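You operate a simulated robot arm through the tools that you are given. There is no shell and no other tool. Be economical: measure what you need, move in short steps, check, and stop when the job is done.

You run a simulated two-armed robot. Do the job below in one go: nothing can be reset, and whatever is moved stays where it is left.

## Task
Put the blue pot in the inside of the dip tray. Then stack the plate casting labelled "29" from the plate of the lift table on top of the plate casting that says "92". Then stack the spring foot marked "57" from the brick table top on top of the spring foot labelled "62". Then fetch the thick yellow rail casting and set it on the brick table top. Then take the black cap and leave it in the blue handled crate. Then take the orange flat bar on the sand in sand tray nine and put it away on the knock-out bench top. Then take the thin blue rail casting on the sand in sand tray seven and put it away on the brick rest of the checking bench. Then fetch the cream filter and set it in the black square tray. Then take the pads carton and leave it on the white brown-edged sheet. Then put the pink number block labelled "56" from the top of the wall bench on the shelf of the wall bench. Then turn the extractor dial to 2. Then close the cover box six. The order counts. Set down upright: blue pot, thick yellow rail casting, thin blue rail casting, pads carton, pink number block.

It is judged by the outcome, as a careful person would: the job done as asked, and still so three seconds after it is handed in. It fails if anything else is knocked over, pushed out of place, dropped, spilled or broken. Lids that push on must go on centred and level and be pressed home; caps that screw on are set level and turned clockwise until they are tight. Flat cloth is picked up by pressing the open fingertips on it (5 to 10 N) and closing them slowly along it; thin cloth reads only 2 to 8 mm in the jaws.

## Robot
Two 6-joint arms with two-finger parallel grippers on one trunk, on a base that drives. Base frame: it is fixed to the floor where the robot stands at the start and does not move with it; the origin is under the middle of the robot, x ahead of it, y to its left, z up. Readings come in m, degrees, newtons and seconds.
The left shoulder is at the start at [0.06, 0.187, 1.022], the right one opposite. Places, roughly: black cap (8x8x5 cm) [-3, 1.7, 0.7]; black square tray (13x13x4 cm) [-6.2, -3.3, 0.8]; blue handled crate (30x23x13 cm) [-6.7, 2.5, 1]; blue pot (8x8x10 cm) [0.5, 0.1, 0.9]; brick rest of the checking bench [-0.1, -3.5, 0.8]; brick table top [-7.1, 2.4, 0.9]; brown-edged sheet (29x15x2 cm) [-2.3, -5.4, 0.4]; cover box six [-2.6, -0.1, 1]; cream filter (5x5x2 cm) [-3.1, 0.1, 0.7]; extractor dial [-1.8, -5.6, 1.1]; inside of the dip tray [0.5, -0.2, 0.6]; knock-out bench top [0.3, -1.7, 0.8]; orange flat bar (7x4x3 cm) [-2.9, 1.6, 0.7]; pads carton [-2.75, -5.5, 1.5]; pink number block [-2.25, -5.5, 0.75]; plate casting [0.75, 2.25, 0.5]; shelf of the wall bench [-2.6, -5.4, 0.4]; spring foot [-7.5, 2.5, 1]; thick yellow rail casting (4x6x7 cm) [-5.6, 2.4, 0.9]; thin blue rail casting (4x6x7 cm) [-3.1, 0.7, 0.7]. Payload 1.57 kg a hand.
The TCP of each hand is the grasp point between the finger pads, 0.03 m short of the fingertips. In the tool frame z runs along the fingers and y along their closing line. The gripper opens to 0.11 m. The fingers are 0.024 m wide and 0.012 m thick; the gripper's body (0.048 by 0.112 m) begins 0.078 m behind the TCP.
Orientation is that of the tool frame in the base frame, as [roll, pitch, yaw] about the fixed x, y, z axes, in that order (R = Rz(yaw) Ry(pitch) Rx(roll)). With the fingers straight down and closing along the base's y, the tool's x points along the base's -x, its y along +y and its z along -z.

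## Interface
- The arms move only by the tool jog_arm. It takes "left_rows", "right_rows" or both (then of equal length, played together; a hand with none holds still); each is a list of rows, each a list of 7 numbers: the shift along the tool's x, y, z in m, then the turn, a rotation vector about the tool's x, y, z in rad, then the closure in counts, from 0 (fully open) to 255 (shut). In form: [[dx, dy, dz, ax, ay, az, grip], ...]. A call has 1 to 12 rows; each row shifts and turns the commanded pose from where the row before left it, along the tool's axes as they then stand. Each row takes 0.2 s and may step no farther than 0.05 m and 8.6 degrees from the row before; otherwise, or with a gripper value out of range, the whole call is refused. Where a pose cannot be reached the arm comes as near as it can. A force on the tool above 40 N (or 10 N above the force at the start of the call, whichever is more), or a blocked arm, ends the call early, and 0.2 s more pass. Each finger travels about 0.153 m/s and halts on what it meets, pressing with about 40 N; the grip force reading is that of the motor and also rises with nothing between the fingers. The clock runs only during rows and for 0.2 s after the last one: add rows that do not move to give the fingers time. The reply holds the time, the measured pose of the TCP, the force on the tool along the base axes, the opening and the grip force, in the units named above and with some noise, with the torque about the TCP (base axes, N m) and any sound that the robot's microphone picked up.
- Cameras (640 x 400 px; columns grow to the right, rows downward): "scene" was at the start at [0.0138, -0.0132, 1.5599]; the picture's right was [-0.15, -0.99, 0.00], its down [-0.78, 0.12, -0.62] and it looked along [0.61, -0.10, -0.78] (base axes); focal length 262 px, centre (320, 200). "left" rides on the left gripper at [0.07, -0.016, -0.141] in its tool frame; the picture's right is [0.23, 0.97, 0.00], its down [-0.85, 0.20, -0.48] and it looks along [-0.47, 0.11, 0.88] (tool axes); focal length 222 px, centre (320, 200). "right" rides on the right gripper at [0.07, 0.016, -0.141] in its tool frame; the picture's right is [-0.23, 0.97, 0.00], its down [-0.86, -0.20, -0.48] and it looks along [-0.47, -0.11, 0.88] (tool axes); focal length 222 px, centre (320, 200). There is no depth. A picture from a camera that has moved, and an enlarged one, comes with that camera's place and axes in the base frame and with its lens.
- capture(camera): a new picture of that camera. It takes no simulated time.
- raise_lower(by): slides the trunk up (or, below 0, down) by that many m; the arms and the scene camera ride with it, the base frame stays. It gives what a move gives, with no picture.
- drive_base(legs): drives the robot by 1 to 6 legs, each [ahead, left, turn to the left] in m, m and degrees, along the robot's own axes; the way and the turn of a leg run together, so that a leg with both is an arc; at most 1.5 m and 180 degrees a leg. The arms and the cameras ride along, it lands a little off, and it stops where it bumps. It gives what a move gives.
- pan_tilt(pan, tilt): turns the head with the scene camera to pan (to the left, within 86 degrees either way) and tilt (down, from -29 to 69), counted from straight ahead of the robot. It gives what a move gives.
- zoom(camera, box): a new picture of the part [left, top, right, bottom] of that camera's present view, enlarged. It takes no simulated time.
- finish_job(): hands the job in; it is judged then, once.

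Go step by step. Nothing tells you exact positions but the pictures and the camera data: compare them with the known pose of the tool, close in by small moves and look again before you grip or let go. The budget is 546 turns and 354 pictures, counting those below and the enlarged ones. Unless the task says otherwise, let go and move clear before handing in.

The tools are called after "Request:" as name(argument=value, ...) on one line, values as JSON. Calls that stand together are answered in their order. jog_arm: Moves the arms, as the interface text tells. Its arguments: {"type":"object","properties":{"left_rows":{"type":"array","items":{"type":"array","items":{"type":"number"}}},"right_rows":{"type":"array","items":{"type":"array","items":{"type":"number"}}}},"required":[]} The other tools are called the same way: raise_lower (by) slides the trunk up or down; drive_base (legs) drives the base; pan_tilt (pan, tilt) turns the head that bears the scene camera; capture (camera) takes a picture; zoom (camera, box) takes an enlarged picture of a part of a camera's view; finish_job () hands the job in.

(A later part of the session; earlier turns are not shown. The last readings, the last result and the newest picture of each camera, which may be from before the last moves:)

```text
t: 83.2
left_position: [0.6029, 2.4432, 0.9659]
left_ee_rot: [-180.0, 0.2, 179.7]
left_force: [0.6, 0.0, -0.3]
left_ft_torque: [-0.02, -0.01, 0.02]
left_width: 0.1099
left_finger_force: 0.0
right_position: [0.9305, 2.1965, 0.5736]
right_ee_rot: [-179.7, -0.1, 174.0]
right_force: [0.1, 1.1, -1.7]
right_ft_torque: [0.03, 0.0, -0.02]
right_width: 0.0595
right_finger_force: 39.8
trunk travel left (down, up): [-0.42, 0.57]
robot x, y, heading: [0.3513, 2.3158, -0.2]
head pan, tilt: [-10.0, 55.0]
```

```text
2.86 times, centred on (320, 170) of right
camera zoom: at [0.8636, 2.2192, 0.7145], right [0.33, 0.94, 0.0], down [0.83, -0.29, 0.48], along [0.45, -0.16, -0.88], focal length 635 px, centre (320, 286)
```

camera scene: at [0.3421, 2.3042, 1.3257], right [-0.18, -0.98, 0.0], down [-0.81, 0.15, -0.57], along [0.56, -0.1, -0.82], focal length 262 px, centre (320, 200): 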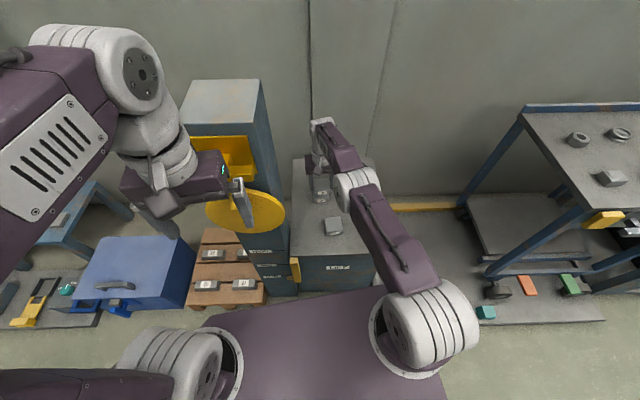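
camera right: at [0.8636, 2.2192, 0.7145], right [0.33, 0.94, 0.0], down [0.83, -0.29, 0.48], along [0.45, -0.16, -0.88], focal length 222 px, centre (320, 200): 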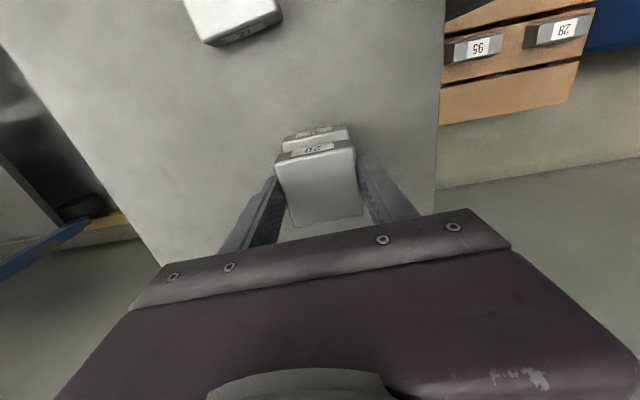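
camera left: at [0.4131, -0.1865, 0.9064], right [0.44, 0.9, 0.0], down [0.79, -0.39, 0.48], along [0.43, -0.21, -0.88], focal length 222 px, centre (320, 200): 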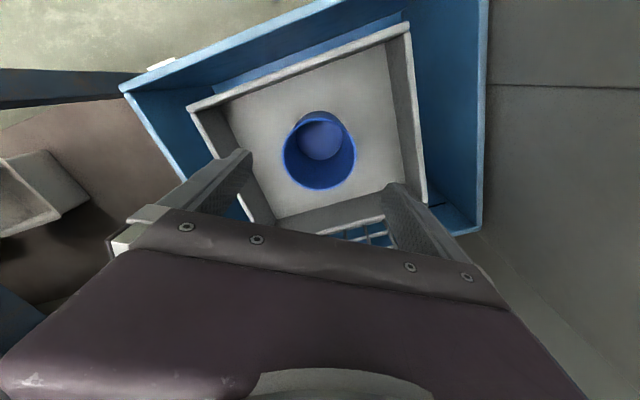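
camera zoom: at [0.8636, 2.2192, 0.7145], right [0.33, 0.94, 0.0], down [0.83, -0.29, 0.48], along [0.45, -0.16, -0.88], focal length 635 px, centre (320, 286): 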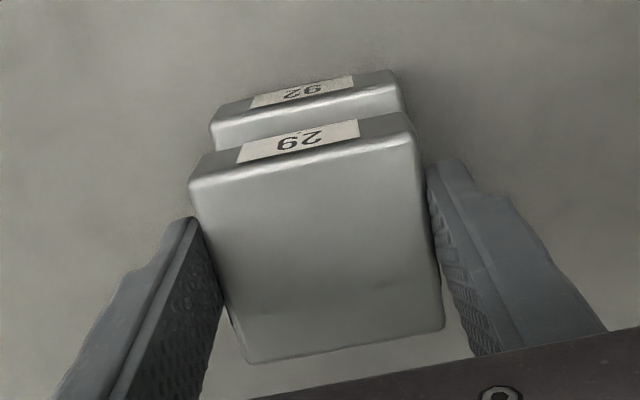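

Request:
jog_arm(right_rows=[[0.005, 0, 0.004, 0, 0, 0, 150], [0, 0, 0.004, 0, 0, 0, 150], [0, 0, 0, 0, 0, 0, 150]])

Request:
jog_arm(right_rows=[[0, 0, 0.002, 0, 0, 0, 150], [0, 0, 0, 0, 0, 0, 150]])

Request:
zoom(camera="right", box=[250, 100, 390, 240])

```text
t: 84.0
left_position: [0.6017, 2.4434, 0.966]
left_ee_rot: [180.0, 0.1, 179.7]
left_force: [-0.3, -0.1, 0.5]
left_ft_torque: [-0.04, -0.01, -0.04]
left_width: 0.11
left_finger_force: 0.0
right_position: [0.9253, 2.1948, 0.5659]
right_ee_rot: [-179.9, -0.1, 174.0]
right_force: [-0.5, -0.7, -1.6]
right_ft_torque: [0.03, 0.01, -0.01]
right_width: 0.0593
right_finger_force: 40.2
trunk travel left (down, up): [-0.42, 0.57]
robot x, y, heading: [0.3504, 2.3204, -0.0]
head pan, tilt: [-10.0, 55.0]
```

```text
t: 84.5
left_position: [0.6021, 2.4441, 0.9662]
left_ee_rot: [-179.9, 0.2, 179.8]
left_force: [-0.3, 0.2, -0.2]
left_ft_torque: [-0.01, -0.04, 0.0]
left_width: 0.1102
left_finger_force: 0.1
right_position: [0.9254, 2.1949, 0.5644]
right_ee_rot: [180.0, -0.1, 174.0]
right_force: [0.0, 0.2, -3.4]
right_ft_torque: [0.03, 0.01, 0.0]
right_width: 0.0592
right_finger_force: 39.6
trunk travel left (down, up): [-0.42, 0.57]
robot x, y, heading: [0.3507, 2.3161, -0.0]
head pan, tilt: [-10.0, 55.0]
```

```text
2.86 times, centred on (320, 170) of right
camera zoom: at [0.8589, 2.2191, 0.7047], right [0.33, 0.94, 0.0], down [0.83, -0.29, 0.48], along [0.45, -0.16, -0.88], focal length 635 px, centre (320, 286)
```

zoom: 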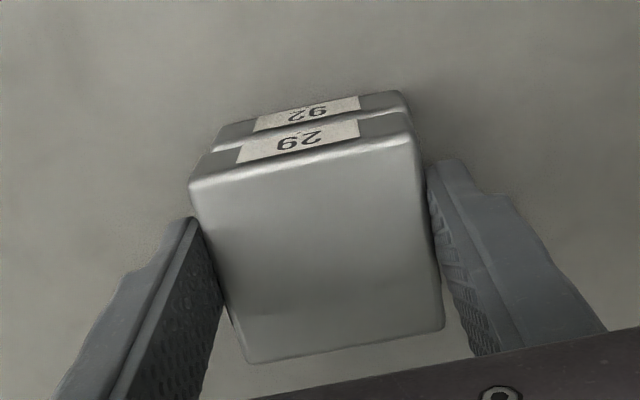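

Request:
jog_arm(right_rows=[[0, 0, 0.002, 0, 0, 0, 150], [0, 0, 0, 0, 0, 0, 150]])

Request:
jog_arm(right_rows=[[0, 0, 0.002, 0, 0, 0, 150], [0, 0, 0, 0, 0, 0, 150]])

Request:
zoom(camera="right", box=[250, 100, 390, 240])

```text
t: 85.2
left_position: [0.6024, 2.4437, 0.9663]
left_ee_rot: [180.0, 0.1, 179.7]
left_force: [0.8, -0.4, 0.2]
left_ft_torque: [0.03, 0.01, 0.0]
left_width: 0.1101
left_finger_force: 0.0
right_position: [0.925, 2.1956, 0.5629]
right_ee_rot: [-179.9, -0.2, 174.0]
right_force: [0.4, -0.2, -2.1]
right_ft_torque: [-0.03, 0.02, -0.01]
right_width: 0.0594
right_finger_force: 40.0
trunk travel left (down, up): [-0.42, 0.57]
robot x, y, heading: [0.3494, 2.3201, -0.3]
head pan, tilt: [-10.0, 55.0]
```

```text
t: 85.8
left_position: [0.6028, 2.4443, 0.9659]
left_ee_rot: [-180.0, 0.1, 179.6]
left_force: [0.2, -0.3, -0.6]
left_ft_torque: [-0.02, 0.01, -0.01]
left_width: 0.1098
left_finger_force: 0.0
right_position: [0.926, 2.1949, 0.5597]
right_ee_rot: [-179.9, -0.3, 174.0]
right_force: [-0.2, -0.2, -2.2]
right_ft_torque: [0.01, -0.04, 0.03]
right_width: 0.0595
right_finger_force: 39.5
trunk travel left (down, up): [-0.42, 0.57]
robot x, y, heading: [0.3523, 2.3173, 0.1]
head pan, tilt: [-10.0, 55.0]
```

```text
2.86 times, centred on (320, 170) of right
camera zoom: at [0.8587, 2.219, 0.7005], right [0.33, 0.94, 0.0], down [0.83, -0.29, 0.48], along [0.45, -0.16, -0.88], focal length 635 px, centre (320, 286)
```

zoom: 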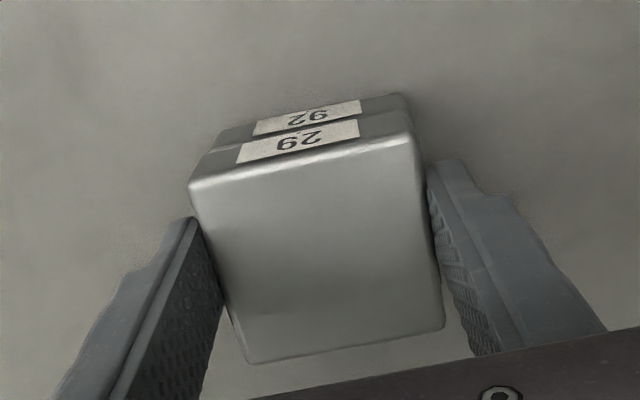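

Request:
jog_arm(right_rows=[[0, 0, 0.0015, 0, 0, 0, 150], [0, 0, 0, 0, 0, 0, 150]])

Request:
jog_arm(right_rows=[[0, 0, 0.0015, 0, 0, 0, 150], [0, 0, 0, 0, 0, 0, 150]])

```text
t: 86.3
left_position: [0.6008, 2.4427, 0.9669]
left_ee_rot: [-180.0, 0.1, 179.6]
left_force: [-0.1, -0.2, 0.1]
left_ft_torque: [-0.04, 0.01, -0.02]
left_width: 0.11
left_finger_force: 0.1
right_position: [0.9251, 2.1958, 0.5593]
right_ee_rot: [179.9, 0.1, 173.9]
right_force: [0.0, -1.2, 5.2]
right_ft_torque: [0.01, -0.04, -0.04]
right_width: 0.0592
right_finger_force: 39.8
trunk travel left (down, up): [-0.42, 0.57]
robot x, y, heading: [0.3525, 2.3167, -0.4]
head pan, tilt: [-10.0, 55.0]
```

```text
t: 87.0
left_position: [0.6014, 2.4431, 0.9675]
left_ee_rot: [180.0, 0.3, 179.8]
left_force: [-0.2, -0.4, 0.3]
left_ft_torque: [0.0, 0.01, 0.0]
left_width: 0.1098
left_finger_force: 0.0
right_position: [0.9248, 2.1958, 0.5588]
right_ee_rot: [-180.0, 0.0, 174.0]
right_force: [-0.1, -3.2, 17.0]
right_ft_torque: [-0.03, 0.16, -0.04]
right_width: 0.0595
right_finger_force: 39.9
trunk travel left (down, up): [-0.42, 0.57]
robot x, y, heading: [0.3535, 2.316, -0.2]
head pan, tilt: [-10.0, 55.0]
```

Request:
jog_arm(right_rows=[[0, 0, -0.0015, 0, 0, 0, 150], [0, 0, 0, 0, 0, 0, 140], [0, 0, 0, 0, 0, 0, 100], [0, 0, 0, 0, 0, 0, 0], [0, 0, 0, 0, 0, 0, 0]])

Request:
capture(camera="right")

```text
t: 88.2
left_position: [0.603, 2.4431, 0.9663]
left_ee_rot: [-179.9, 0.1, 179.8]
left_force: [0.1, -0.1, 0.5]
left_ft_torque: [-0.02, 0.01, -0.05]
left_width: 0.1098
left_finger_force: 0.0
right_position: [0.9231, 2.1958, 0.557]
right_ee_rot: [-179.8, -0.1, 174.0]
right_force: [-0.2, -0.4, -1.3]
right_ft_torque: [-0.02, -0.02, -0.04]
right_width: 0.1101
right_finger_force: 0.1
trunk travel left (down, up): [-0.42, 0.57]
robot x, y, heading: [0.3552, 2.3148, -0.1]
head pan, tilt: [-10.0, 55.0]
```

```text
291 pictures are left
camera right: at [0.8586, 2.2195, 0.6992], right [0.33, 0.94, 0.0], down [0.83, -0.29, 0.48], along [0.45, -0.16, -0.88], focal length 222 px, centre (320, 200)
```

right: 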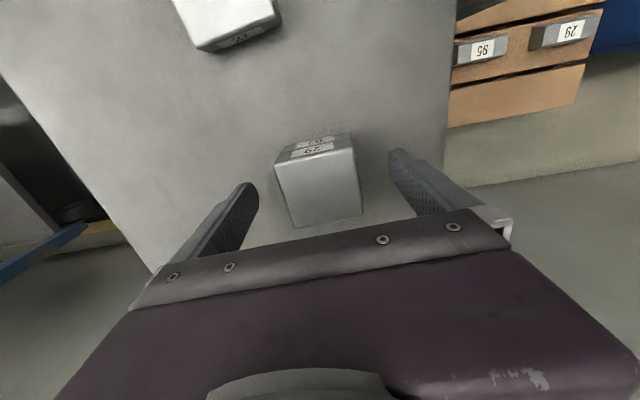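

Request:
raise_lower(by=0.3)

Request:
jog_arm(right_rows=[[0.05, 0, 0, 0, 0, 0, 0], [0.05, 0, 0, 0, 0, 0, 0], [0.05, 0, 0, 0, 0, 0, 0], [0.05, 0, 0, 0, 0, 0, 0], [0.05, 0, 0, 0, 0, 0, 0], [0.05, 0, 0, 0, 0, -0.05, 0], [0, 0, -0.05, 0, 0, -0.05, 0], [0, 0, -0.05, 0, 0, 0, 0]])

Request:
drive_base(legs=[[-0.35, 0, 0]])

Request:
pan_tilt(pan=0, tilt=40)

Request:
capture(camera="scene")

```text
t: 91.2
left_position: [0.6032, 2.4441, 1.2666]
left_ee_rot: [-180.0, 0.1, 179.8]
left_force: [-0.4, 0.3, 0.9]
left_ft_torque: [0.0, 0.02, 0.02]
left_width: 0.1103
left_finger_force: 0.0
right_position: [0.9248, 2.1956, 0.859]
right_ee_rot: [180.0, 0.0, 174.0]
right_force: [0.7, 0.3, 0.2]
right_ft_torque: [0.0, -0.01, -0.03]
right_width: 0.11
right_finger_force: 0.1
trunk travel left (down, up): [-0.72, 0.27]
robot x, y, heading: [0.3493, 2.3144, -0.2]
head pan, tilt: [-10.0, 55.0]
```

```text
t: 93.0
left_position: [0.6003, 2.4423, 1.2674]
left_ee_rot: [180.0, 0.3, 179.8]
left_force: [0.5, -0.3, -0.3]
left_ft_torque: [0.03, -0.02, 0.01]
left_width: 0.1102
left_finger_force: 0.1
right_position: [0.6225, 2.2278, 0.9617]
right_ee_rot: [180.0, -0.1, 179.8]
right_force: [-0.1, -0.5, -0.2]
right_ft_torque: [0.01, -0.04, 0.01]
right_width: 0.11
right_finger_force: 0.1
trunk travel left (down, up): [-0.72, 0.27]
robot x, y, heading: [0.3549, 2.3171, -0.3]
head pan, tilt: [-10.0, 55.0]
```

```text
t: 95.3
left_position: [0.2421, 2.4463, 1.2665]
left_ee_rot: [-180.0, 0.1, 179.7]
left_force: [-0.3, 0.6, -0.1]
left_ft_torque: [0.01, 0.01, 0.01]
left_width: 0.1098
left_finger_force: 0.1
right_position: [0.2642, 2.229, 0.9624]
right_ee_rot: [-180.0, -0.2, 179.6]
right_force: [-0.3, 0.0, -1.0]
right_ft_torque: [0.01, 0.01, -0.02]
right_width: 0.1098
right_finger_force: 0.1
trunk travel left (down, up): [-0.72, 0.27]
robot x, y, heading: [-0.0096, 2.3231, -0.5]
head pan, tilt: [-10.0, 55.0]
```

```text
t: 96.0
left_position: [0.2406, 2.445, 1.2668]
left_ee_rot: [-180.0, 0.1, 179.6]
left_force: [-1.1, 0.9, 0.2]
left_ft_torque: [-0.01, 0.0, -0.01]
left_width: 0.1102
left_finger_force: 0.0
right_position: [0.2623, 2.229, 0.9622]
right_ee_rot: [180.0, 0.0, 179.7]
right_force: [0.6, 0.3, 0.1]
right_ft_torque: [-0.04, 0.0, 0.04]
right_width: 0.1101
right_finger_force: 0.2
trunk travel left (down, up): [-0.72, 0.27]
robot x, y, heading: [-0.01, 2.321, -0.4]
head pan, tilt: [0.0, 40.0]
```

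```text
290 pictures are left
camera scene: at [0.0135, 2.3183, 1.6463], right [-0.01, -1.0, 0.0], down [-0.64, 0.0, -0.77], along [0.77, 0.0, -0.64], focal length 262 px, centre (320, 200)
```

scene: 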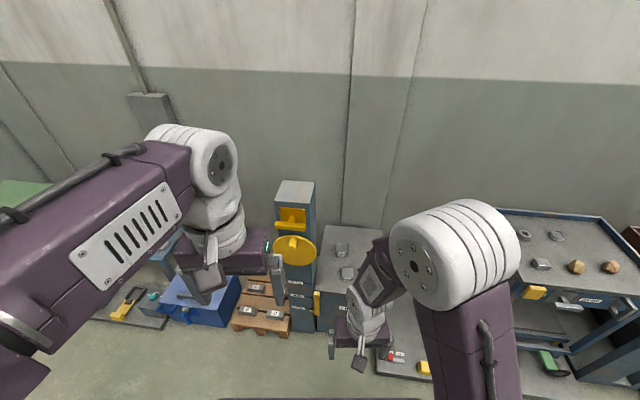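

Request:
drive_base(legs=[[-0.2, 0, 0], [0, 0, -170]])

Request:
pan_tilt(pan=0, tilt=15)

Request:
capture(camera="scene")

```text
t: 104.7
left_position: [-0.4417, 2.1608, 1.2669]
left_ee_rot: [-180.0, 0.1, 7.9]
left_force: [0.6, -0.3, -0.1]
left_ft_torque: [0.03, -0.01, -0.02]
left_width: 0.1098
left_finger_force: 0.0
right_position: [-0.4943, 2.3722, 0.961]
right_ee_rot: [-180.0, -0.1, 8.0]
right_force: [-1.4, 0.7, -0.7]
right_ft_torque: [-0.02, -0.01, -0.02]
right_width: 0.11
right_finger_force: 0.2
trunk travel left (down, up): [-0.72, 0.27]
robot x, y, heading: [-0.2107, 2.3239, -172.1]
head pan, tilt: [0.0, 40.0]
```

```text
t: 105.6
left_position: [-0.4404, 2.1602, 1.2673]
left_ee_rot: [179.9, 0.1, 7.8]
left_force: [-0.5, -0.2, -0.4]
left_ft_torque: [-0.01, -0.02, 0.0]
left_width: 0.1098
left_finger_force: 0.1
right_position: [-0.4936, 2.3708, 0.9615]
right_ee_rot: [180.0, -0.1, 8.0]
right_force: [0.6, -0.1, -0.2]
right_ft_torque: [0.04, -0.02, -0.01]
right_width: 0.1099
right_finger_force: 0.2
trunk travel left (down, up): [-0.72, 0.27]
robot x, y, heading: [-0.2115, 2.3176, -171.9]
head pan, tilt: [0.0, 15.0]
```

```text
289 pictures are left
camera scene: at [-0.2439, 2.3146, 1.6858], right [-0.14, 0.99, 0.0], down [0.26, 0.04, -0.97], along [-0.96, -0.13, -0.26], focal length 262 px, centre (320, 200)
```

scene: 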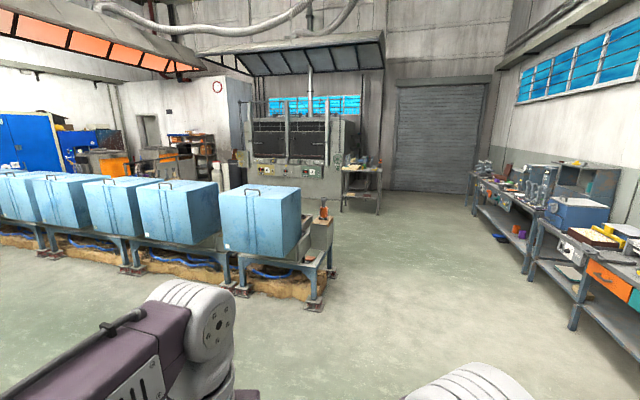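

Request:
zoom(camera="scene", box=[220, 90, 420, 230])

Request:
zoom(camera="scene", box=[0, 90, 240, 230])

```text
2.86 times, centred on (320, 160) of scene
camera zoom: at [-0.2439, 2.3146, 1.6858], right [-0.14, 0.99, 0.0], down [0.26, 0.04, -0.97], along [-0.96, -0.13, -0.26], focal length 748 px, centre (320, 314)
```

zoom: 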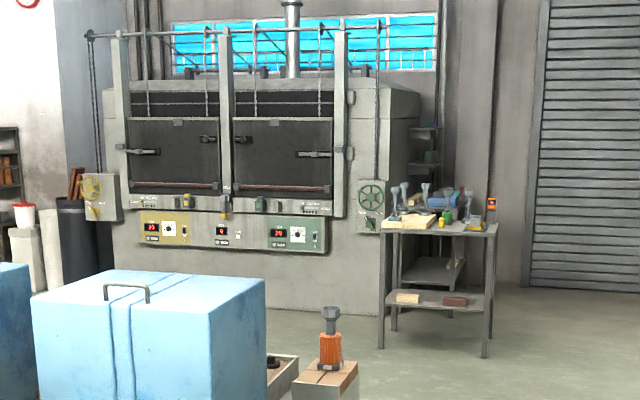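

```text
2.67 times, centred on (120, 160) of scene
camera zoom: at [-0.2439, 2.3146, 1.6858], right [-0.14, 0.99, 0.0], down [0.26, 0.04, -0.97], along [-0.96, -0.13, -0.26], focal length 698 px, centre (853, 307)
```

zoom: 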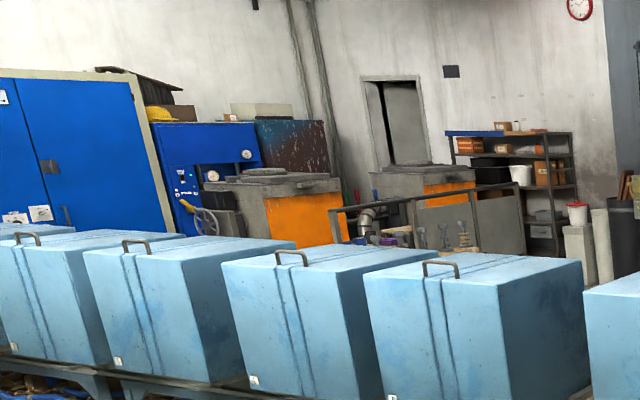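

Request:
drive_base(legs=[[0, 0, -8], [1.3, -0.5, 0], [1.4, -0.4, 0], [1.4, 0, 0]])

Request:
capture(camera="scene")

```text
t: 126.4
left_position: [-4.5341, 3.138, 1.2662]
left_ee_rot: [-180.0, 0.1, -0.4]
left_force: [0.1, -0.6, 0.3]
left_ft_torque: [-0.01, 0.0, 0.02]
left_width: 0.1099
left_finger_force: 0.1
right_position: [-4.5572, 3.3523, 0.962]
right_ee_rot: [180.0, 0.0, -0.6]
right_force: [0.7, -0.3, -0.2]
right_ft_torque: [-0.02, -0.03, 0.03]
right_width: 0.1103
right_finger_force: 0.1
trunk travel left (down, up): [-0.72, 0.27]
robot x, y, heading: [-4.2844, 3.26, 179.7]
head pan, tilt: [0.0, 15.0]
```

```text
286 pictures are left
camera scene: at [-4.3172, 3.2597, 1.6859], right [0.01, 1.0, 0.0], down [0.26, 0.0, -0.97], along [-0.97, 0.01, -0.26], focal length 262 px, centre (320, 200)
```

scene: 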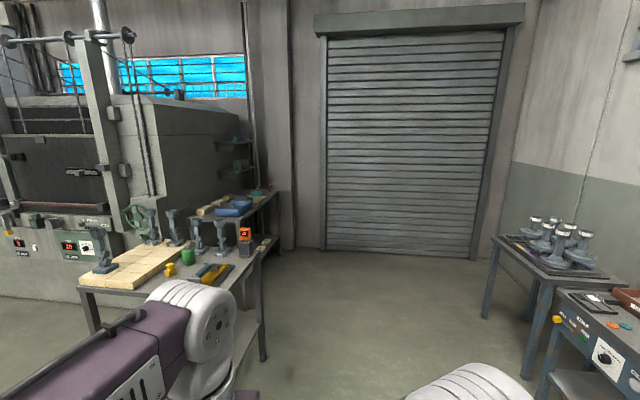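

Request:
zoom(camera="scene", box=[70, 160, 300, 310])

Request:
zoom(camera="scene", box=[480, 180, 640, 300])

```text
2.67 times, centred on (185, 235) of scene
camera zoom: at [-4.3172, 3.2597, 1.6859], right [0.01, 1.0, 0.0], down [0.26, 0.0, -0.97], along [-0.97, 0.01, -0.26], focal length 698 px, centre (680, 107)
```

zoom: 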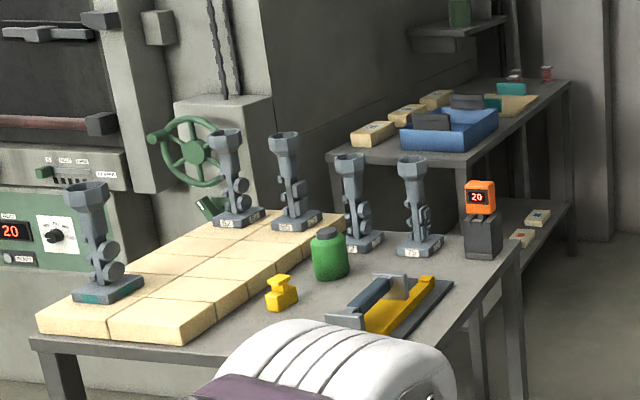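

```text
3.33 times, centred on (560, 240) of scene
camera zoom: at [-4.3172, 3.2597, 1.6859], right [0.01, 1.0, 0.0], down [0.26, 0.0, -0.97], along [-0.97, 0.01, -0.26], focal length 872 px, centre (-480, 67)
```

zoom: 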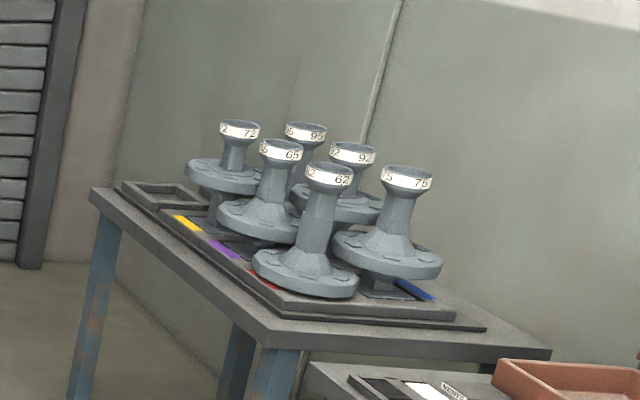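

Request:
drive_base(legs=[[1.4, -0.05, 0], [1.35, 0, 0], [0, 0, 90]])

Request:
pan_tilt(pan=0, tilt=45)

Request:
capture(camera="scene")

```text
t: 143.5
left_position: [-6.8778, 3.0768, 1.2666]
left_ee_rot: [179.9, 0.0, 90.3]
left_force: [0.2, 0.7, -0.1]
left_ft_torque: [-0.02, 0.01, 0.0]
left_width: 0.11
left_finger_force: 0.1
right_position: [-7.0933, 3.0525, 0.9616]
right_ee_rot: [180.0, -0.1, 90.3]
right_force: [0.3, 0.0, -0.7]
right_ft_torque: [0.03, -0.01, -0.01]
right_width: 0.1102
right_finger_force: 0.0
trunk travel left (down, up): [-0.72, 0.27]
robot x, y, heading: [-7.0072, 3.3254, -89.7]
head pan, tilt: [0.0, 15.0]
```

```text
t: 144.4
left_position: [-6.8784, 3.0762, 1.267]
left_ee_rot: [180.0, 0.0, 90.2]
left_force: [0.3, -0.4, -0.4]
left_ft_torque: [0.03, -0.02, 0.05]
left_width: 0.11
left_finger_force: 0.0
right_position: [-7.0929, 3.0512, 0.9615]
right_ee_rot: [179.9, -0.1, 90.3]
right_force: [0.7, -0.3, -0.5]
right_ft_torque: [0.0, -0.01, -0.04]
right_width: 0.1099
right_finger_force: 0.1
trunk travel left (down, up): [-0.72, 0.27]
robot x, y, heading: [-7.0013, 3.3238, -89.7]
head pan, tilt: [0.0, 45.0]
```

```text
283 pictures are left
camera scene: at [-7.0063, 3.3036, 1.6392], right [-1.0, -0.01, 0.0], down [0.0, 0.71, -0.71], along [0.0, -0.71, -0.71], focal length 262 px, centre (320, 200)
```

scene: 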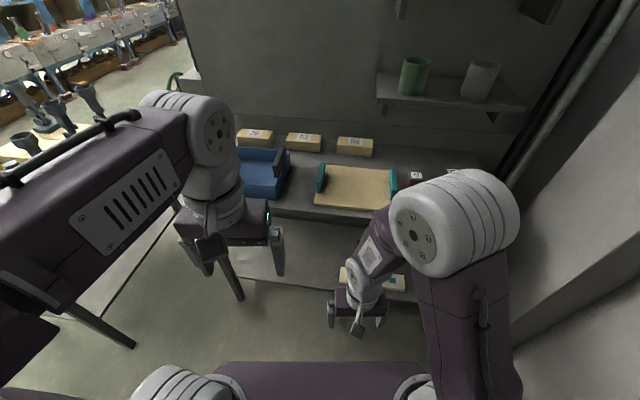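

Request:
zoom(camera="scene", box=[220, 110, 380, 210])

Request:
zoom(camera="scene", box=[380, 140, 540, 300])

```text
4.00 times, centred on (300, 160) of scene
camera zoom: at [-7.0063, 3.3036, 1.6392], right [-1.0, -0.01, 0.0], down [0.0, 0.71, -0.71], along [0.0, -0.71, -0.71], focal length 1047 px, centre (400, 360)
```

zoom: 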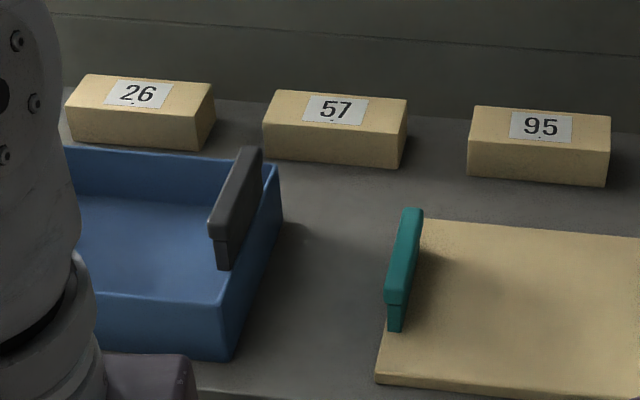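

```text
2.50 times, centred on (460, 220) of scene
camera zoom: at [-7.0063, 3.3036, 1.6392], right [-1.0, -0.01, 0.0], down [0.0, 0.71, -0.71], along [0.0, -0.71, -0.71], focal length 654 px, centre (-30, 150)
```

zoom: 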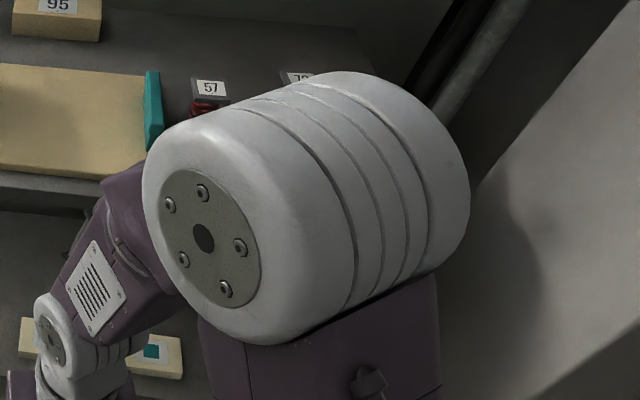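

Request:
drive_base(legs=[[0, -0.25, 0]])

Request:
capture(camera="scene")

```text
t: 146.2
left_position: [-7.1247, 3.0749, 1.2666]
left_ee_rot: [-179.9, 0.1, 90.2]
left_force: [-0.9, -0.9, -1.6]
left_ft_torque: [0.01, 0.0, -0.03]
left_width: 0.1101
left_finger_force: 0.0
right_position: [-7.3394, 3.0507, 0.9626]
right_ee_rot: [-180.0, -0.1, 90.3]
right_force: [-0.4, 0.5, 0.1]
right_ft_torque: [0.03, -0.01, -0.03]
right_width: 0.1101
right_finger_force: 0.0
trunk travel left (down, up): [-0.72, 0.27]
robot x, y, heading: [-7.2525, 3.3231, -89.8]
head pan, tilt: [0.0, 45.0]
```

```text
280 pictures are left
camera scene: at [-7.2517, 3.3023, 1.6391], right [-1.0, -0.01, 0.0], down [0.0, 0.71, -0.71], along [0.0, -0.71, -0.71], focal length 262 px, centre (320, 200)
```

scene: 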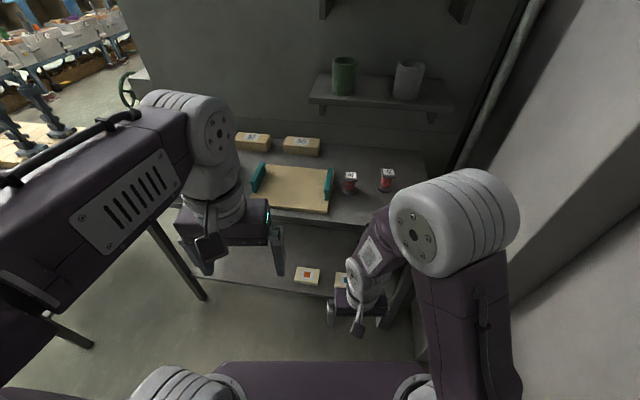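

Request:
zoom(camera="scene", box=[320, 150, 420, 220])

Request:
zoom(camera="scene", box=[230, 120, 390, 300])

```text
5.71 times, centred on (370, 185) of scene
camera zoom: at [-7.2517, 3.3023, 1.6391], right [-1.0, -0.01, 0.0], down [0.0, 0.71, -0.71], along [0.0, -0.71, -0.71], focal length 1495 px, centre (34, 286)
```

zoom: 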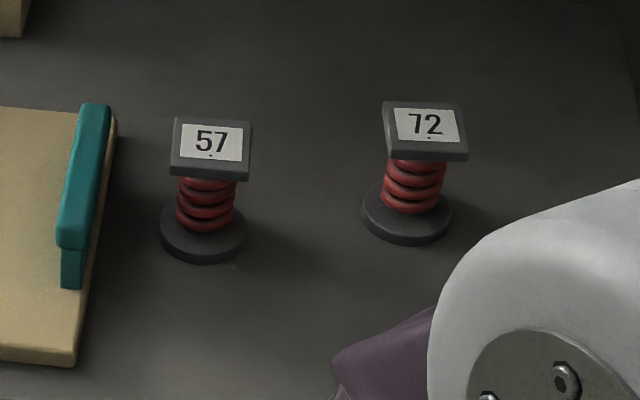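

```text
2.22 times, centred on (310, 210) of scene
camera zoom: at [-7.2517, 3.3023, 1.6391], right [-1.0, -0.01, 0.0], down [0.0, 0.71, -0.71], along [0.0, -0.71, -0.71], focal length 582 px, centre (342, 178)
```

zoom: 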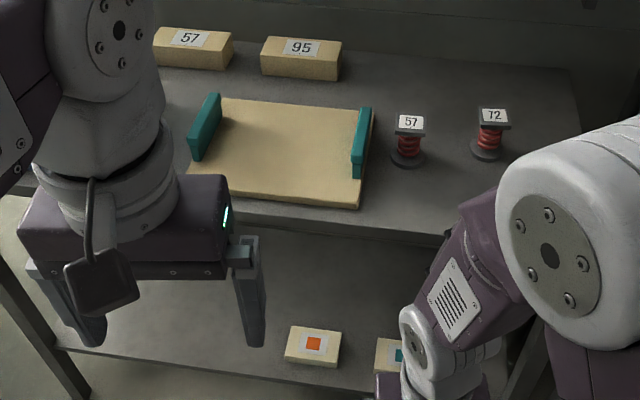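

Request:
capture(camera="right")

Request:
capture(camera="left")

```text
277 pictures are left
camera right: at [-7.322, 3.1196, 1.1026], right [0.97, -0.22, 0.0], down [-0.19, -0.86, 0.48], along [-0.11, -0.46, -0.88], focal length 222 px, centre (320, 200)
```

right: 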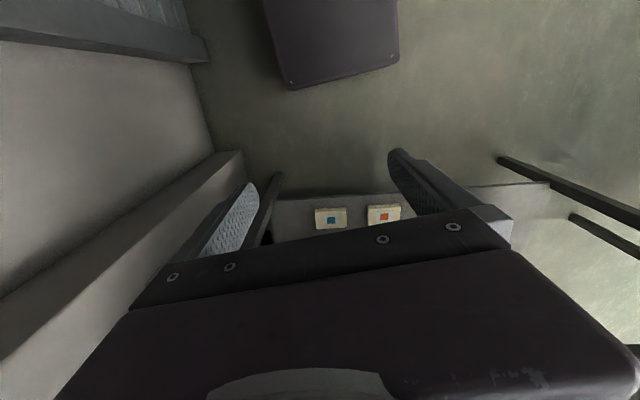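

```text
276 pictures are left
camera left: at [-7.1394, 3.1451, 1.4077], right [0.97, 0.23, 0.0], down [0.2, -0.85, 0.48], along [0.11, -0.47, -0.88], focal length 222 px, centre (320, 200)
```

left: 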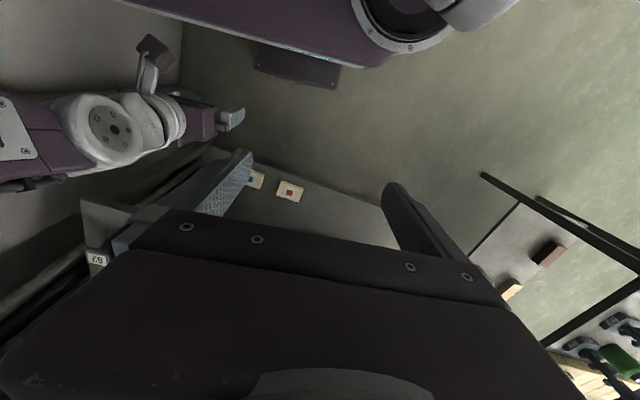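

Request:
jog_arm(right_rows=[[0, 0, -0.05, 0, 0, 0, 0], [0, 0, -0.05, 0, 0, 0, 0], [0, 0, -0.05, 0, 0, 0, 0], [0, 0, -0.05, 0, 0, 0, 0]])

Request:
drive_base(legs=[[0.28, 0, 0]])

Request:
capture(camera="right")

Request:
capture(camera="scene")

```text
t: 147.2
left_position: [-7.1238, 3.0765, 1.2668]
left_ee_rot: [-180.0, 0.3, 90.2]
left_force: [0.0, -0.4, -0.4]
left_ft_torque: [0.0, 0.0, 0.0]
left_width: 0.1101
left_finger_force: 0.1
right_position: [-7.3412, 3.0508, 1.1633]
right_ee_rot: [179.9, -0.1, 90.4]
right_force: [0.8, 0.2, 0.0]
right_ft_torque: [-0.01, 0.02, 0.0]
right_width: 0.1099
right_finger_force: 0.0
trunk travel left (down, up): [-0.72, 0.27]
robot x, y, heading: [-7.2562, 3.3282, -89.7]
head pan, tilt: [0.0, 45.0]
```

```text
t: 149.2
left_position: [-7.1245, 2.7964, 1.2671]
left_ee_rot: [-180.0, 0.2, 90.0]
left_force: [0.1, 0.1, -0.2]
left_ft_torque: [-0.02, 0.0, 0.01]
left_width: 0.1099
left_finger_force: 0.1
right_position: [-7.3413, 2.7712, 1.1618]
right_ee_rot: [179.9, -0.1, 90.1]
right_force: [0.1, -0.1, -0.2]
right_ft_torque: [-0.02, 0.01, -0.05]
right_width: 0.11
right_finger_force: 0.0
trunk travel left (down, up): [-0.72, 0.27]
robot x, y, heading: [-7.2523, 3.0486, -90.1]
head pan, tilt: [0.0, 45.0]
```

```text
275 pictures are left
camera right: at [-7.3239, 2.8407, 1.3035], right [0.97, -0.23, 0.0], down [-0.2, -0.86, 0.48], along [-0.11, -0.47, -0.88], focal length 222 px, centre (320, 200)
```

right: 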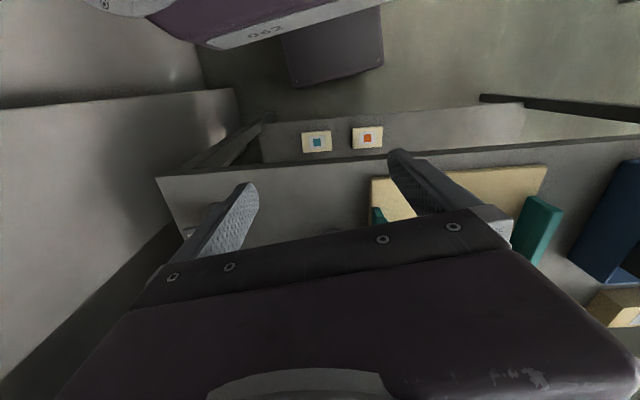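

```text
274 pictures are left
camera scene: at [-7.2523, 3.0241, 1.6391], right [-1.0, 0.0, 0.0], down [0.0, 0.71, -0.71], along [0.0, -0.71, -0.71], focal length 262 px, centre (320, 200)
```

scene: 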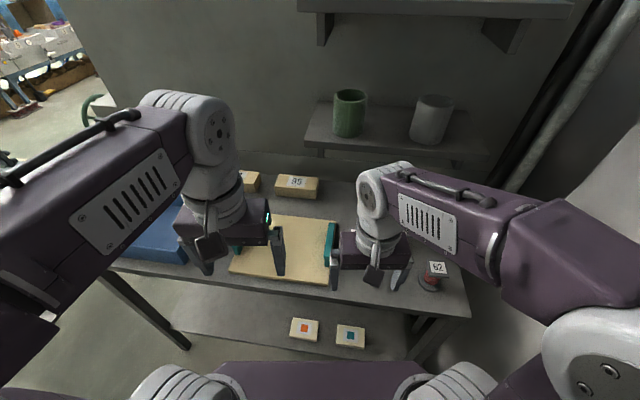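

Request:
jog_arm(right_rows=[[-0.045, -0.016, 0, 0, 0, 0, 0], [-0.045, -0.016, 0, 0, 0, 0, 0], [-0.05, 0, 0, 0, 0, 0, 0], [-0.05, 0, 0, 0, 0, 0, 0], [-0.04, 0, 0, 0, 0, 0, 0], [0, 0, 0, 0, 0, 0, 0]])

Request:
capture(camera="right")

```text
t: 150.6
left_position: [-7.1263, 2.7956, 1.2673]
left_ee_rot: [179.9, 0.3, 89.9]
left_force: [0.4, 0.3, 0.2]
left_ft_torque: [-0.02, 0.01, 0.03]
left_width: 0.11
left_finger_force: 0.0
right_position: [-7.3717, 2.5429, 1.1599]
right_ee_rot: [-179.9, 0.0, 90.0]
right_force: [0.2, 0.3, 0.4]
right_ft_torque: [-0.01, -0.02, 0.01]
right_width: 0.1099
right_finger_force: 0.1
trunk travel left (down, up): [-0.72, 0.27]
robot x, y, heading: [-7.2517, 3.0448, -89.9]
head pan, tilt: [0.0, 45.0]
```

```text
273 pictures are left
camera right: at [-7.3546, 2.6111, 1.301], right [0.97, -0.23, 0.0], down [-0.2, -0.86, 0.48], along [-0.11, -0.46, -0.88], focal length 222 px, centre (320, 200)
```

right: 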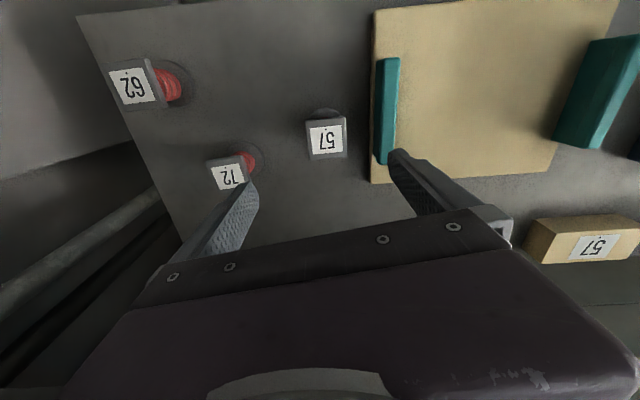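

Request:
jog_arm(right_rows=[[0.005, 0.0105, 0, 0, 0, 0, 70], [0, 0, 0.04, 0, 0, 0, 70], [0, 0, 0.04, 0, 0, 0, 70], [0, 0, 0, 0, 0, 0, 70]])

Request:
capture(camera="right")

```text
t: 151.6
left_position: [-7.1234, 2.7952, 1.267]
left_ee_rot: [-180.0, 0.2, 90.0]
left_force: [-0.3, -0.4, 0.3]
left_ft_torque: [-0.06, -0.01, -0.02]
left_width: 0.1103
left_finger_force: 0.1
right_position: [-7.3634, 2.5474, 1.0797]
right_ee_rot: [-179.9, 0.0, 90.1]
right_force: [0.3, -0.2, -0.4]
right_ft_torque: [-0.02, 0.0, -0.01]
right_width: 0.0798
right_finger_force: 0.1
trunk travel left (down, up): [-0.72, 0.27]
robot x, y, heading: [-7.2541, 3.0439, -90.1]
head pan, tilt: [0.0, 45.0]
```

```text
272 pictures are left
camera right: at [-7.3456, 2.6167, 1.2218], right [0.97, -0.23, 0.0], down [-0.2, -0.86, 0.48], along [-0.11, -0.46, -0.88], focal length 222 px, centre (320, 200)
```

right: 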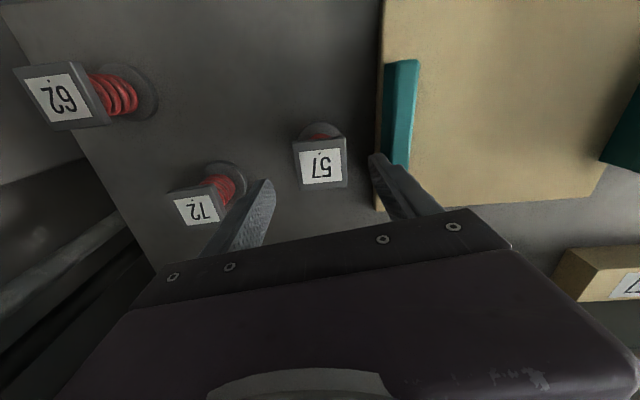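

Request:
jog_arm(right_rows=[[-0.002, 0, 0.035, 0, 0, 0, 70], [0, 0, 0.03, 0, 0, 0, 70], [0, 0, 0, 0, 0, 0, 70]])

Request:
capture(camera="right")

Request:
capture(camera="scene")

```text
t: 152.4
left_position: [-7.1253, 2.7963, 1.2661]
left_ee_rot: [-179.9, 0.2, 90.0]
left_force: [0.5, 0.4, -0.3]
left_ft_torque: [0.03, -0.04, 0.0]
left_width: 0.1104
left_finger_force: 0.2
right_position: [-7.3647, 2.545, 1.0164]
right_ee_rot: [179.9, 0.0, 89.8]
right_force: [0.0, 0.3, 0.5]
right_ft_torque: [0.0, 0.01, 0.0]
right_width: 0.0798
right_finger_force: 0.1
trunk travel left (down, up): [-0.72, 0.27]
robot x, y, heading: [-7.2561, 3.0463, -90.1]
head pan, tilt: [0.0, 45.0]
```

```text
271 pictures are left
camera right: at [-7.3468, 2.614, 1.1574], right [0.97, -0.23, 0.0], down [-0.2, -0.86, 0.48], along [-0.11, -0.46, -0.88], focal length 222 px, centre (320, 200)
```

right: 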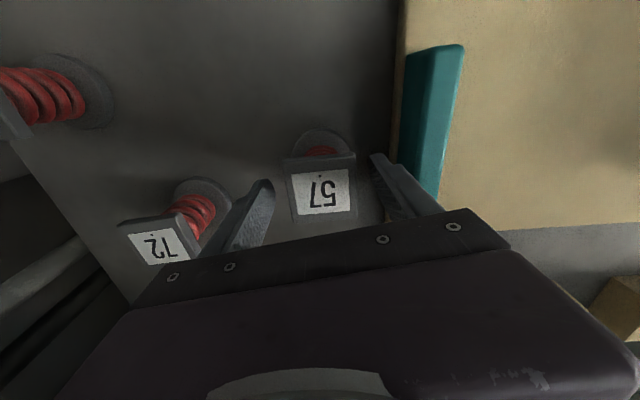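

```text
270 pictures are left
camera scene: at [-7.2522, 3.023, 1.6391], right [-1.0, 0.0, 0.0], down [0.0, 0.71, -0.71], along [0.0, -0.71, -0.71], focal length 262 px, centre (320, 200)
```

scene: 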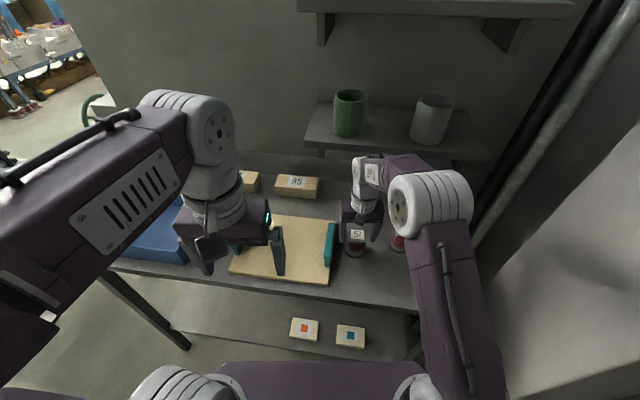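

Request:
jog_arm(right_rows=[[0, 0, 0.012, 0, 0, 0, 70], [0, 0, 0, 0, 0, 0, 110], [0, 0, 0, 0, 0, 0, 150], [0, 0, 0, 0, 0, 0, 160], [0, 0, 0, 0, 0, 0, 160]])

Request:
capture(camera="right")

```text
t: 153.6
left_position: [-7.1261, 2.7953, 1.2669]
left_ee_rot: [-180.0, 0.2, 90.1]
left_force: [0.6, 0.7, -0.2]
left_ft_torque: [0.0, 0.03, -0.02]
left_width: 0.1099
left_finger_force: 0.0
right_position: [-7.3629, 2.5442, 1.0045]
right_ee_rot: [180.0, -0.2, 89.9]
right_force: [0.6, -0.4, -0.1]
right_ft_torque: [-0.05, 0.12, 0.0]
right_width: 0.0516
right_finger_force: 40.3
trunk travel left (down, up): [-0.72, 0.27]
robot x, y, heading: [-7.2509, 3.0453, -90.1]
head pan, tilt: [0.0, 45.0]
```

```text
269 pictures are left
camera right: at [-7.3461, 2.6134, 1.1453], right [0.97, -0.23, 0.0], down [-0.2, -0.86, 0.48], along [-0.11, -0.46, -0.88], focal length 222 px, centre (320, 200)
```

right: 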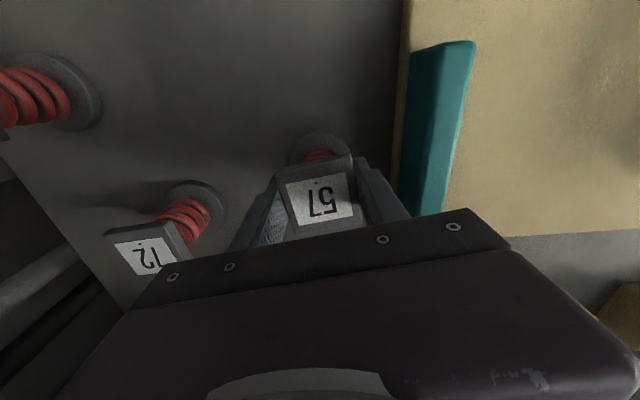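

Request:
jog_arm(right_rows=[[0, 0, -0.05, 0, 0, 0, 160], [0, 0, -0.05, 0, 0, 0, 160], [0, 0, -0.05, 0, 0, 0, 160], [0.045, -0.02, 0, 0, 0, 0, 160], [0.03, -0.04, 0, 0, 0, 0, 160], [0, -0.05, 0, 0, 0, 0, 160], [0, 0, 0, 0, 0, 0, 160]])

Request:
capture(camera="right")

Request:
capture(camera="scene")

```text
t: 155.2
left_position: [-7.1242, 2.7957, 1.2669]
left_ee_rot: [-179.9, 0.0, 90.0]
left_force: [0.2, 0.1, 0.7]
left_ft_torque: [-0.03, -0.01, -0.01]
left_width: 0.1099
left_finger_force: 0.0
right_position: [-7.4727, 2.6211, 1.1541]
right_ee_rot: [-179.9, -0.1, 90.0]
right_force: [0.8, -0.6, -2.7]
right_ft_torque: [-0.01, 0.02, 0.01]
right_width: 0.0516
right_finger_force: 40.0
trunk travel left (down, up): [-0.72, 0.27]
robot x, y, heading: [-7.2478, 3.0462, -89.7]
head pan, tilt: [0.0, 45.0]
```

```text
268 pictures are left
camera right: at [-7.4555, 2.6893, 1.2947], right [0.97, -0.23, 0.0], down [-0.2, -0.86, 0.48], along [-0.11, -0.46, -0.88], focal length 222 px, centre (320, 200)
```

right: 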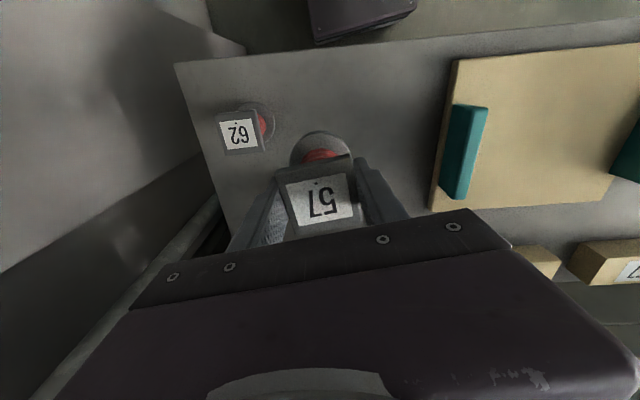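

```text
267 pictures are left
camera scene: at [-7.2515, 3.0226, 1.6391], right [-1.0, 0.0, 0.0], down [0.0, 0.71, -0.71], along [0.0, -0.71, -0.71], focal length 262 px, centre (320, 200)
```

scene: 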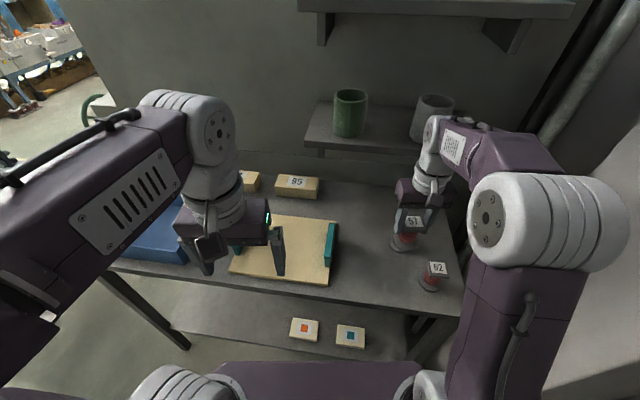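

Request:
jog_arm(right_rows=[[0.02, -0.04, 0, 0, 0, 0, 160], [0.015, -0.045, 0, 0, 0, 0, 160], [0, -0.014, 0, 0, 0, 0, 160], [0, 0, 0, 0, 0, 0, 160]])

Request:
capture(camera="right")

Request:
capture(camera="scene")

```text
t: 156.2
left_position: [-7.1246, 2.7947, 1.2667]
left_ee_rot: [180.0, 0.0, 90.0]
left_force: [0.7, -0.6, 0.1]
left_ft_torque: [0.02, 0.02, 0.03]
left_width: 0.1099
left_finger_force: 0.1
right_position: [-7.5707, 2.6543, 1.1552]
right_ee_rot: [180.0, -0.2, 90.0]
right_force: [0.4, 0.5, -3.5]
right_ft_torque: [-0.01, 0.0, 0.0]
right_width: 0.0517
right_finger_force: 40.5
trunk travel left (down, up): [-0.72, 0.27]
robot x, y, heading: [-7.2506, 3.0455, -90.0]
head pan, tilt: [0.0, 45.0]
```

```text
266 pictures are left
camera right: at [-7.5549, 2.7228, 1.2968], right [0.97, -0.23, 0.0], down [-0.2, -0.86, 0.48], along [-0.11, -0.46, -0.88], focal length 222 px, centre (320, 200)
```

right: 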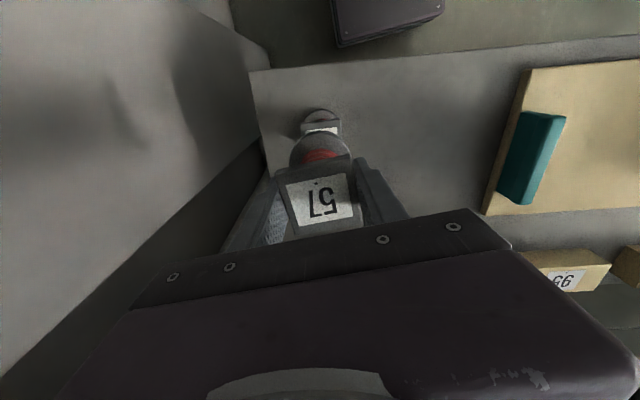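

```text
265 pictures are left
camera scene: at [-7.2527, 3.0222, 1.6391], right [-1.0, 0.0, 0.0], down [0.0, 0.71, -0.71], along [0.0, -0.71, -0.71], focal length 262 px, centre (320, 200)
```

scene: 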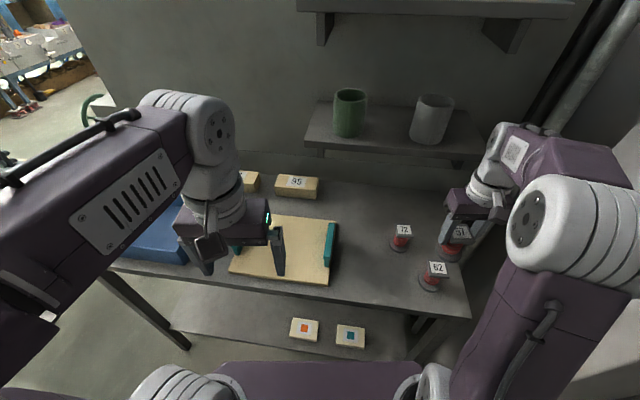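

Request:
jog_arm(right_rows=[[0, 0, 0.04, 0, 0, 0, 160], [0, 0, 0.01, 0, 0, 0, 160], [0, 0, 0, 0, 0, 0, 160]])

Request:
zoom(camera="right", box=[240, 80, 400, 240])

Request:
zoom(camera="scene", box=[380, 200, 500, 310])

```text
t: 157.0
left_position: [-7.1249, 2.7951, 1.267]
left_ee_rot: [180.0, 0.1, 89.9]
left_force: [-1.0, -0.3, 1.3]
left_ft_torque: [0.0, 0.02, -0.02]
left_width: 0.1101
left_finger_force: 0.0
right_position: [-7.5729, 2.6527, 1.1049]
right_ee_rot: [180.0, -0.1, 90.0]
right_force: [0.7, 0.0, -3.2]
right_ft_torque: [0.02, 0.0, -0.01]
right_width: 0.0515
right_finger_force: 39.4
trunk travel left (down, up): [-0.72, 0.27]
robot x, y, heading: [-7.2496, 3.047, -89.8]
head pan, tilt: [0.0, 45.0]
```

```text
2.50 times, centred on (320, 160) of right
camera zoom: at [-7.5552, 2.7225, 1.2456], right [0.97, -0.23, 0.0], down [-0.2, -0.86, 0.48], along [-0.11, -0.46, -0.88], focal length 555 px, centre (320, 300)
```

zoom: 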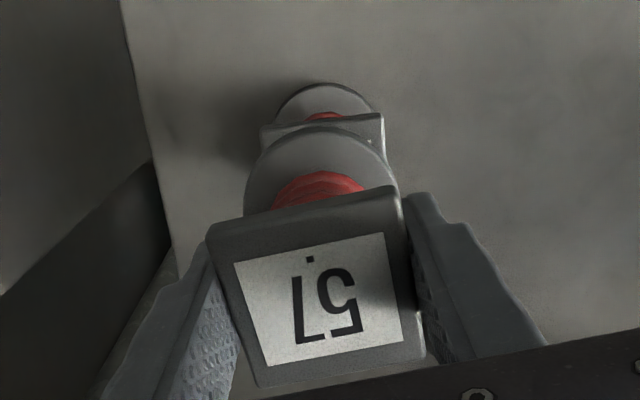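

```text
3.64 times, centred on (440, 255) of scene
camera zoom: at [-7.2523, 3.0226, 1.6391], right [-1.0, 0.0, 0.0], down [0.0, 0.71, -0.71], along [0.0, -0.71, -0.71], focal length 952 px, centre (-116, 0)
```

zoom: 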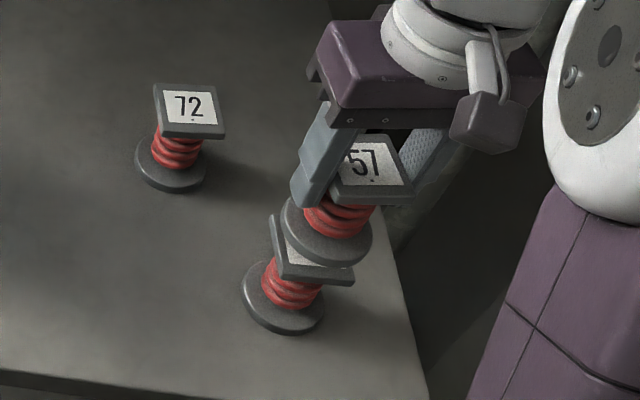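

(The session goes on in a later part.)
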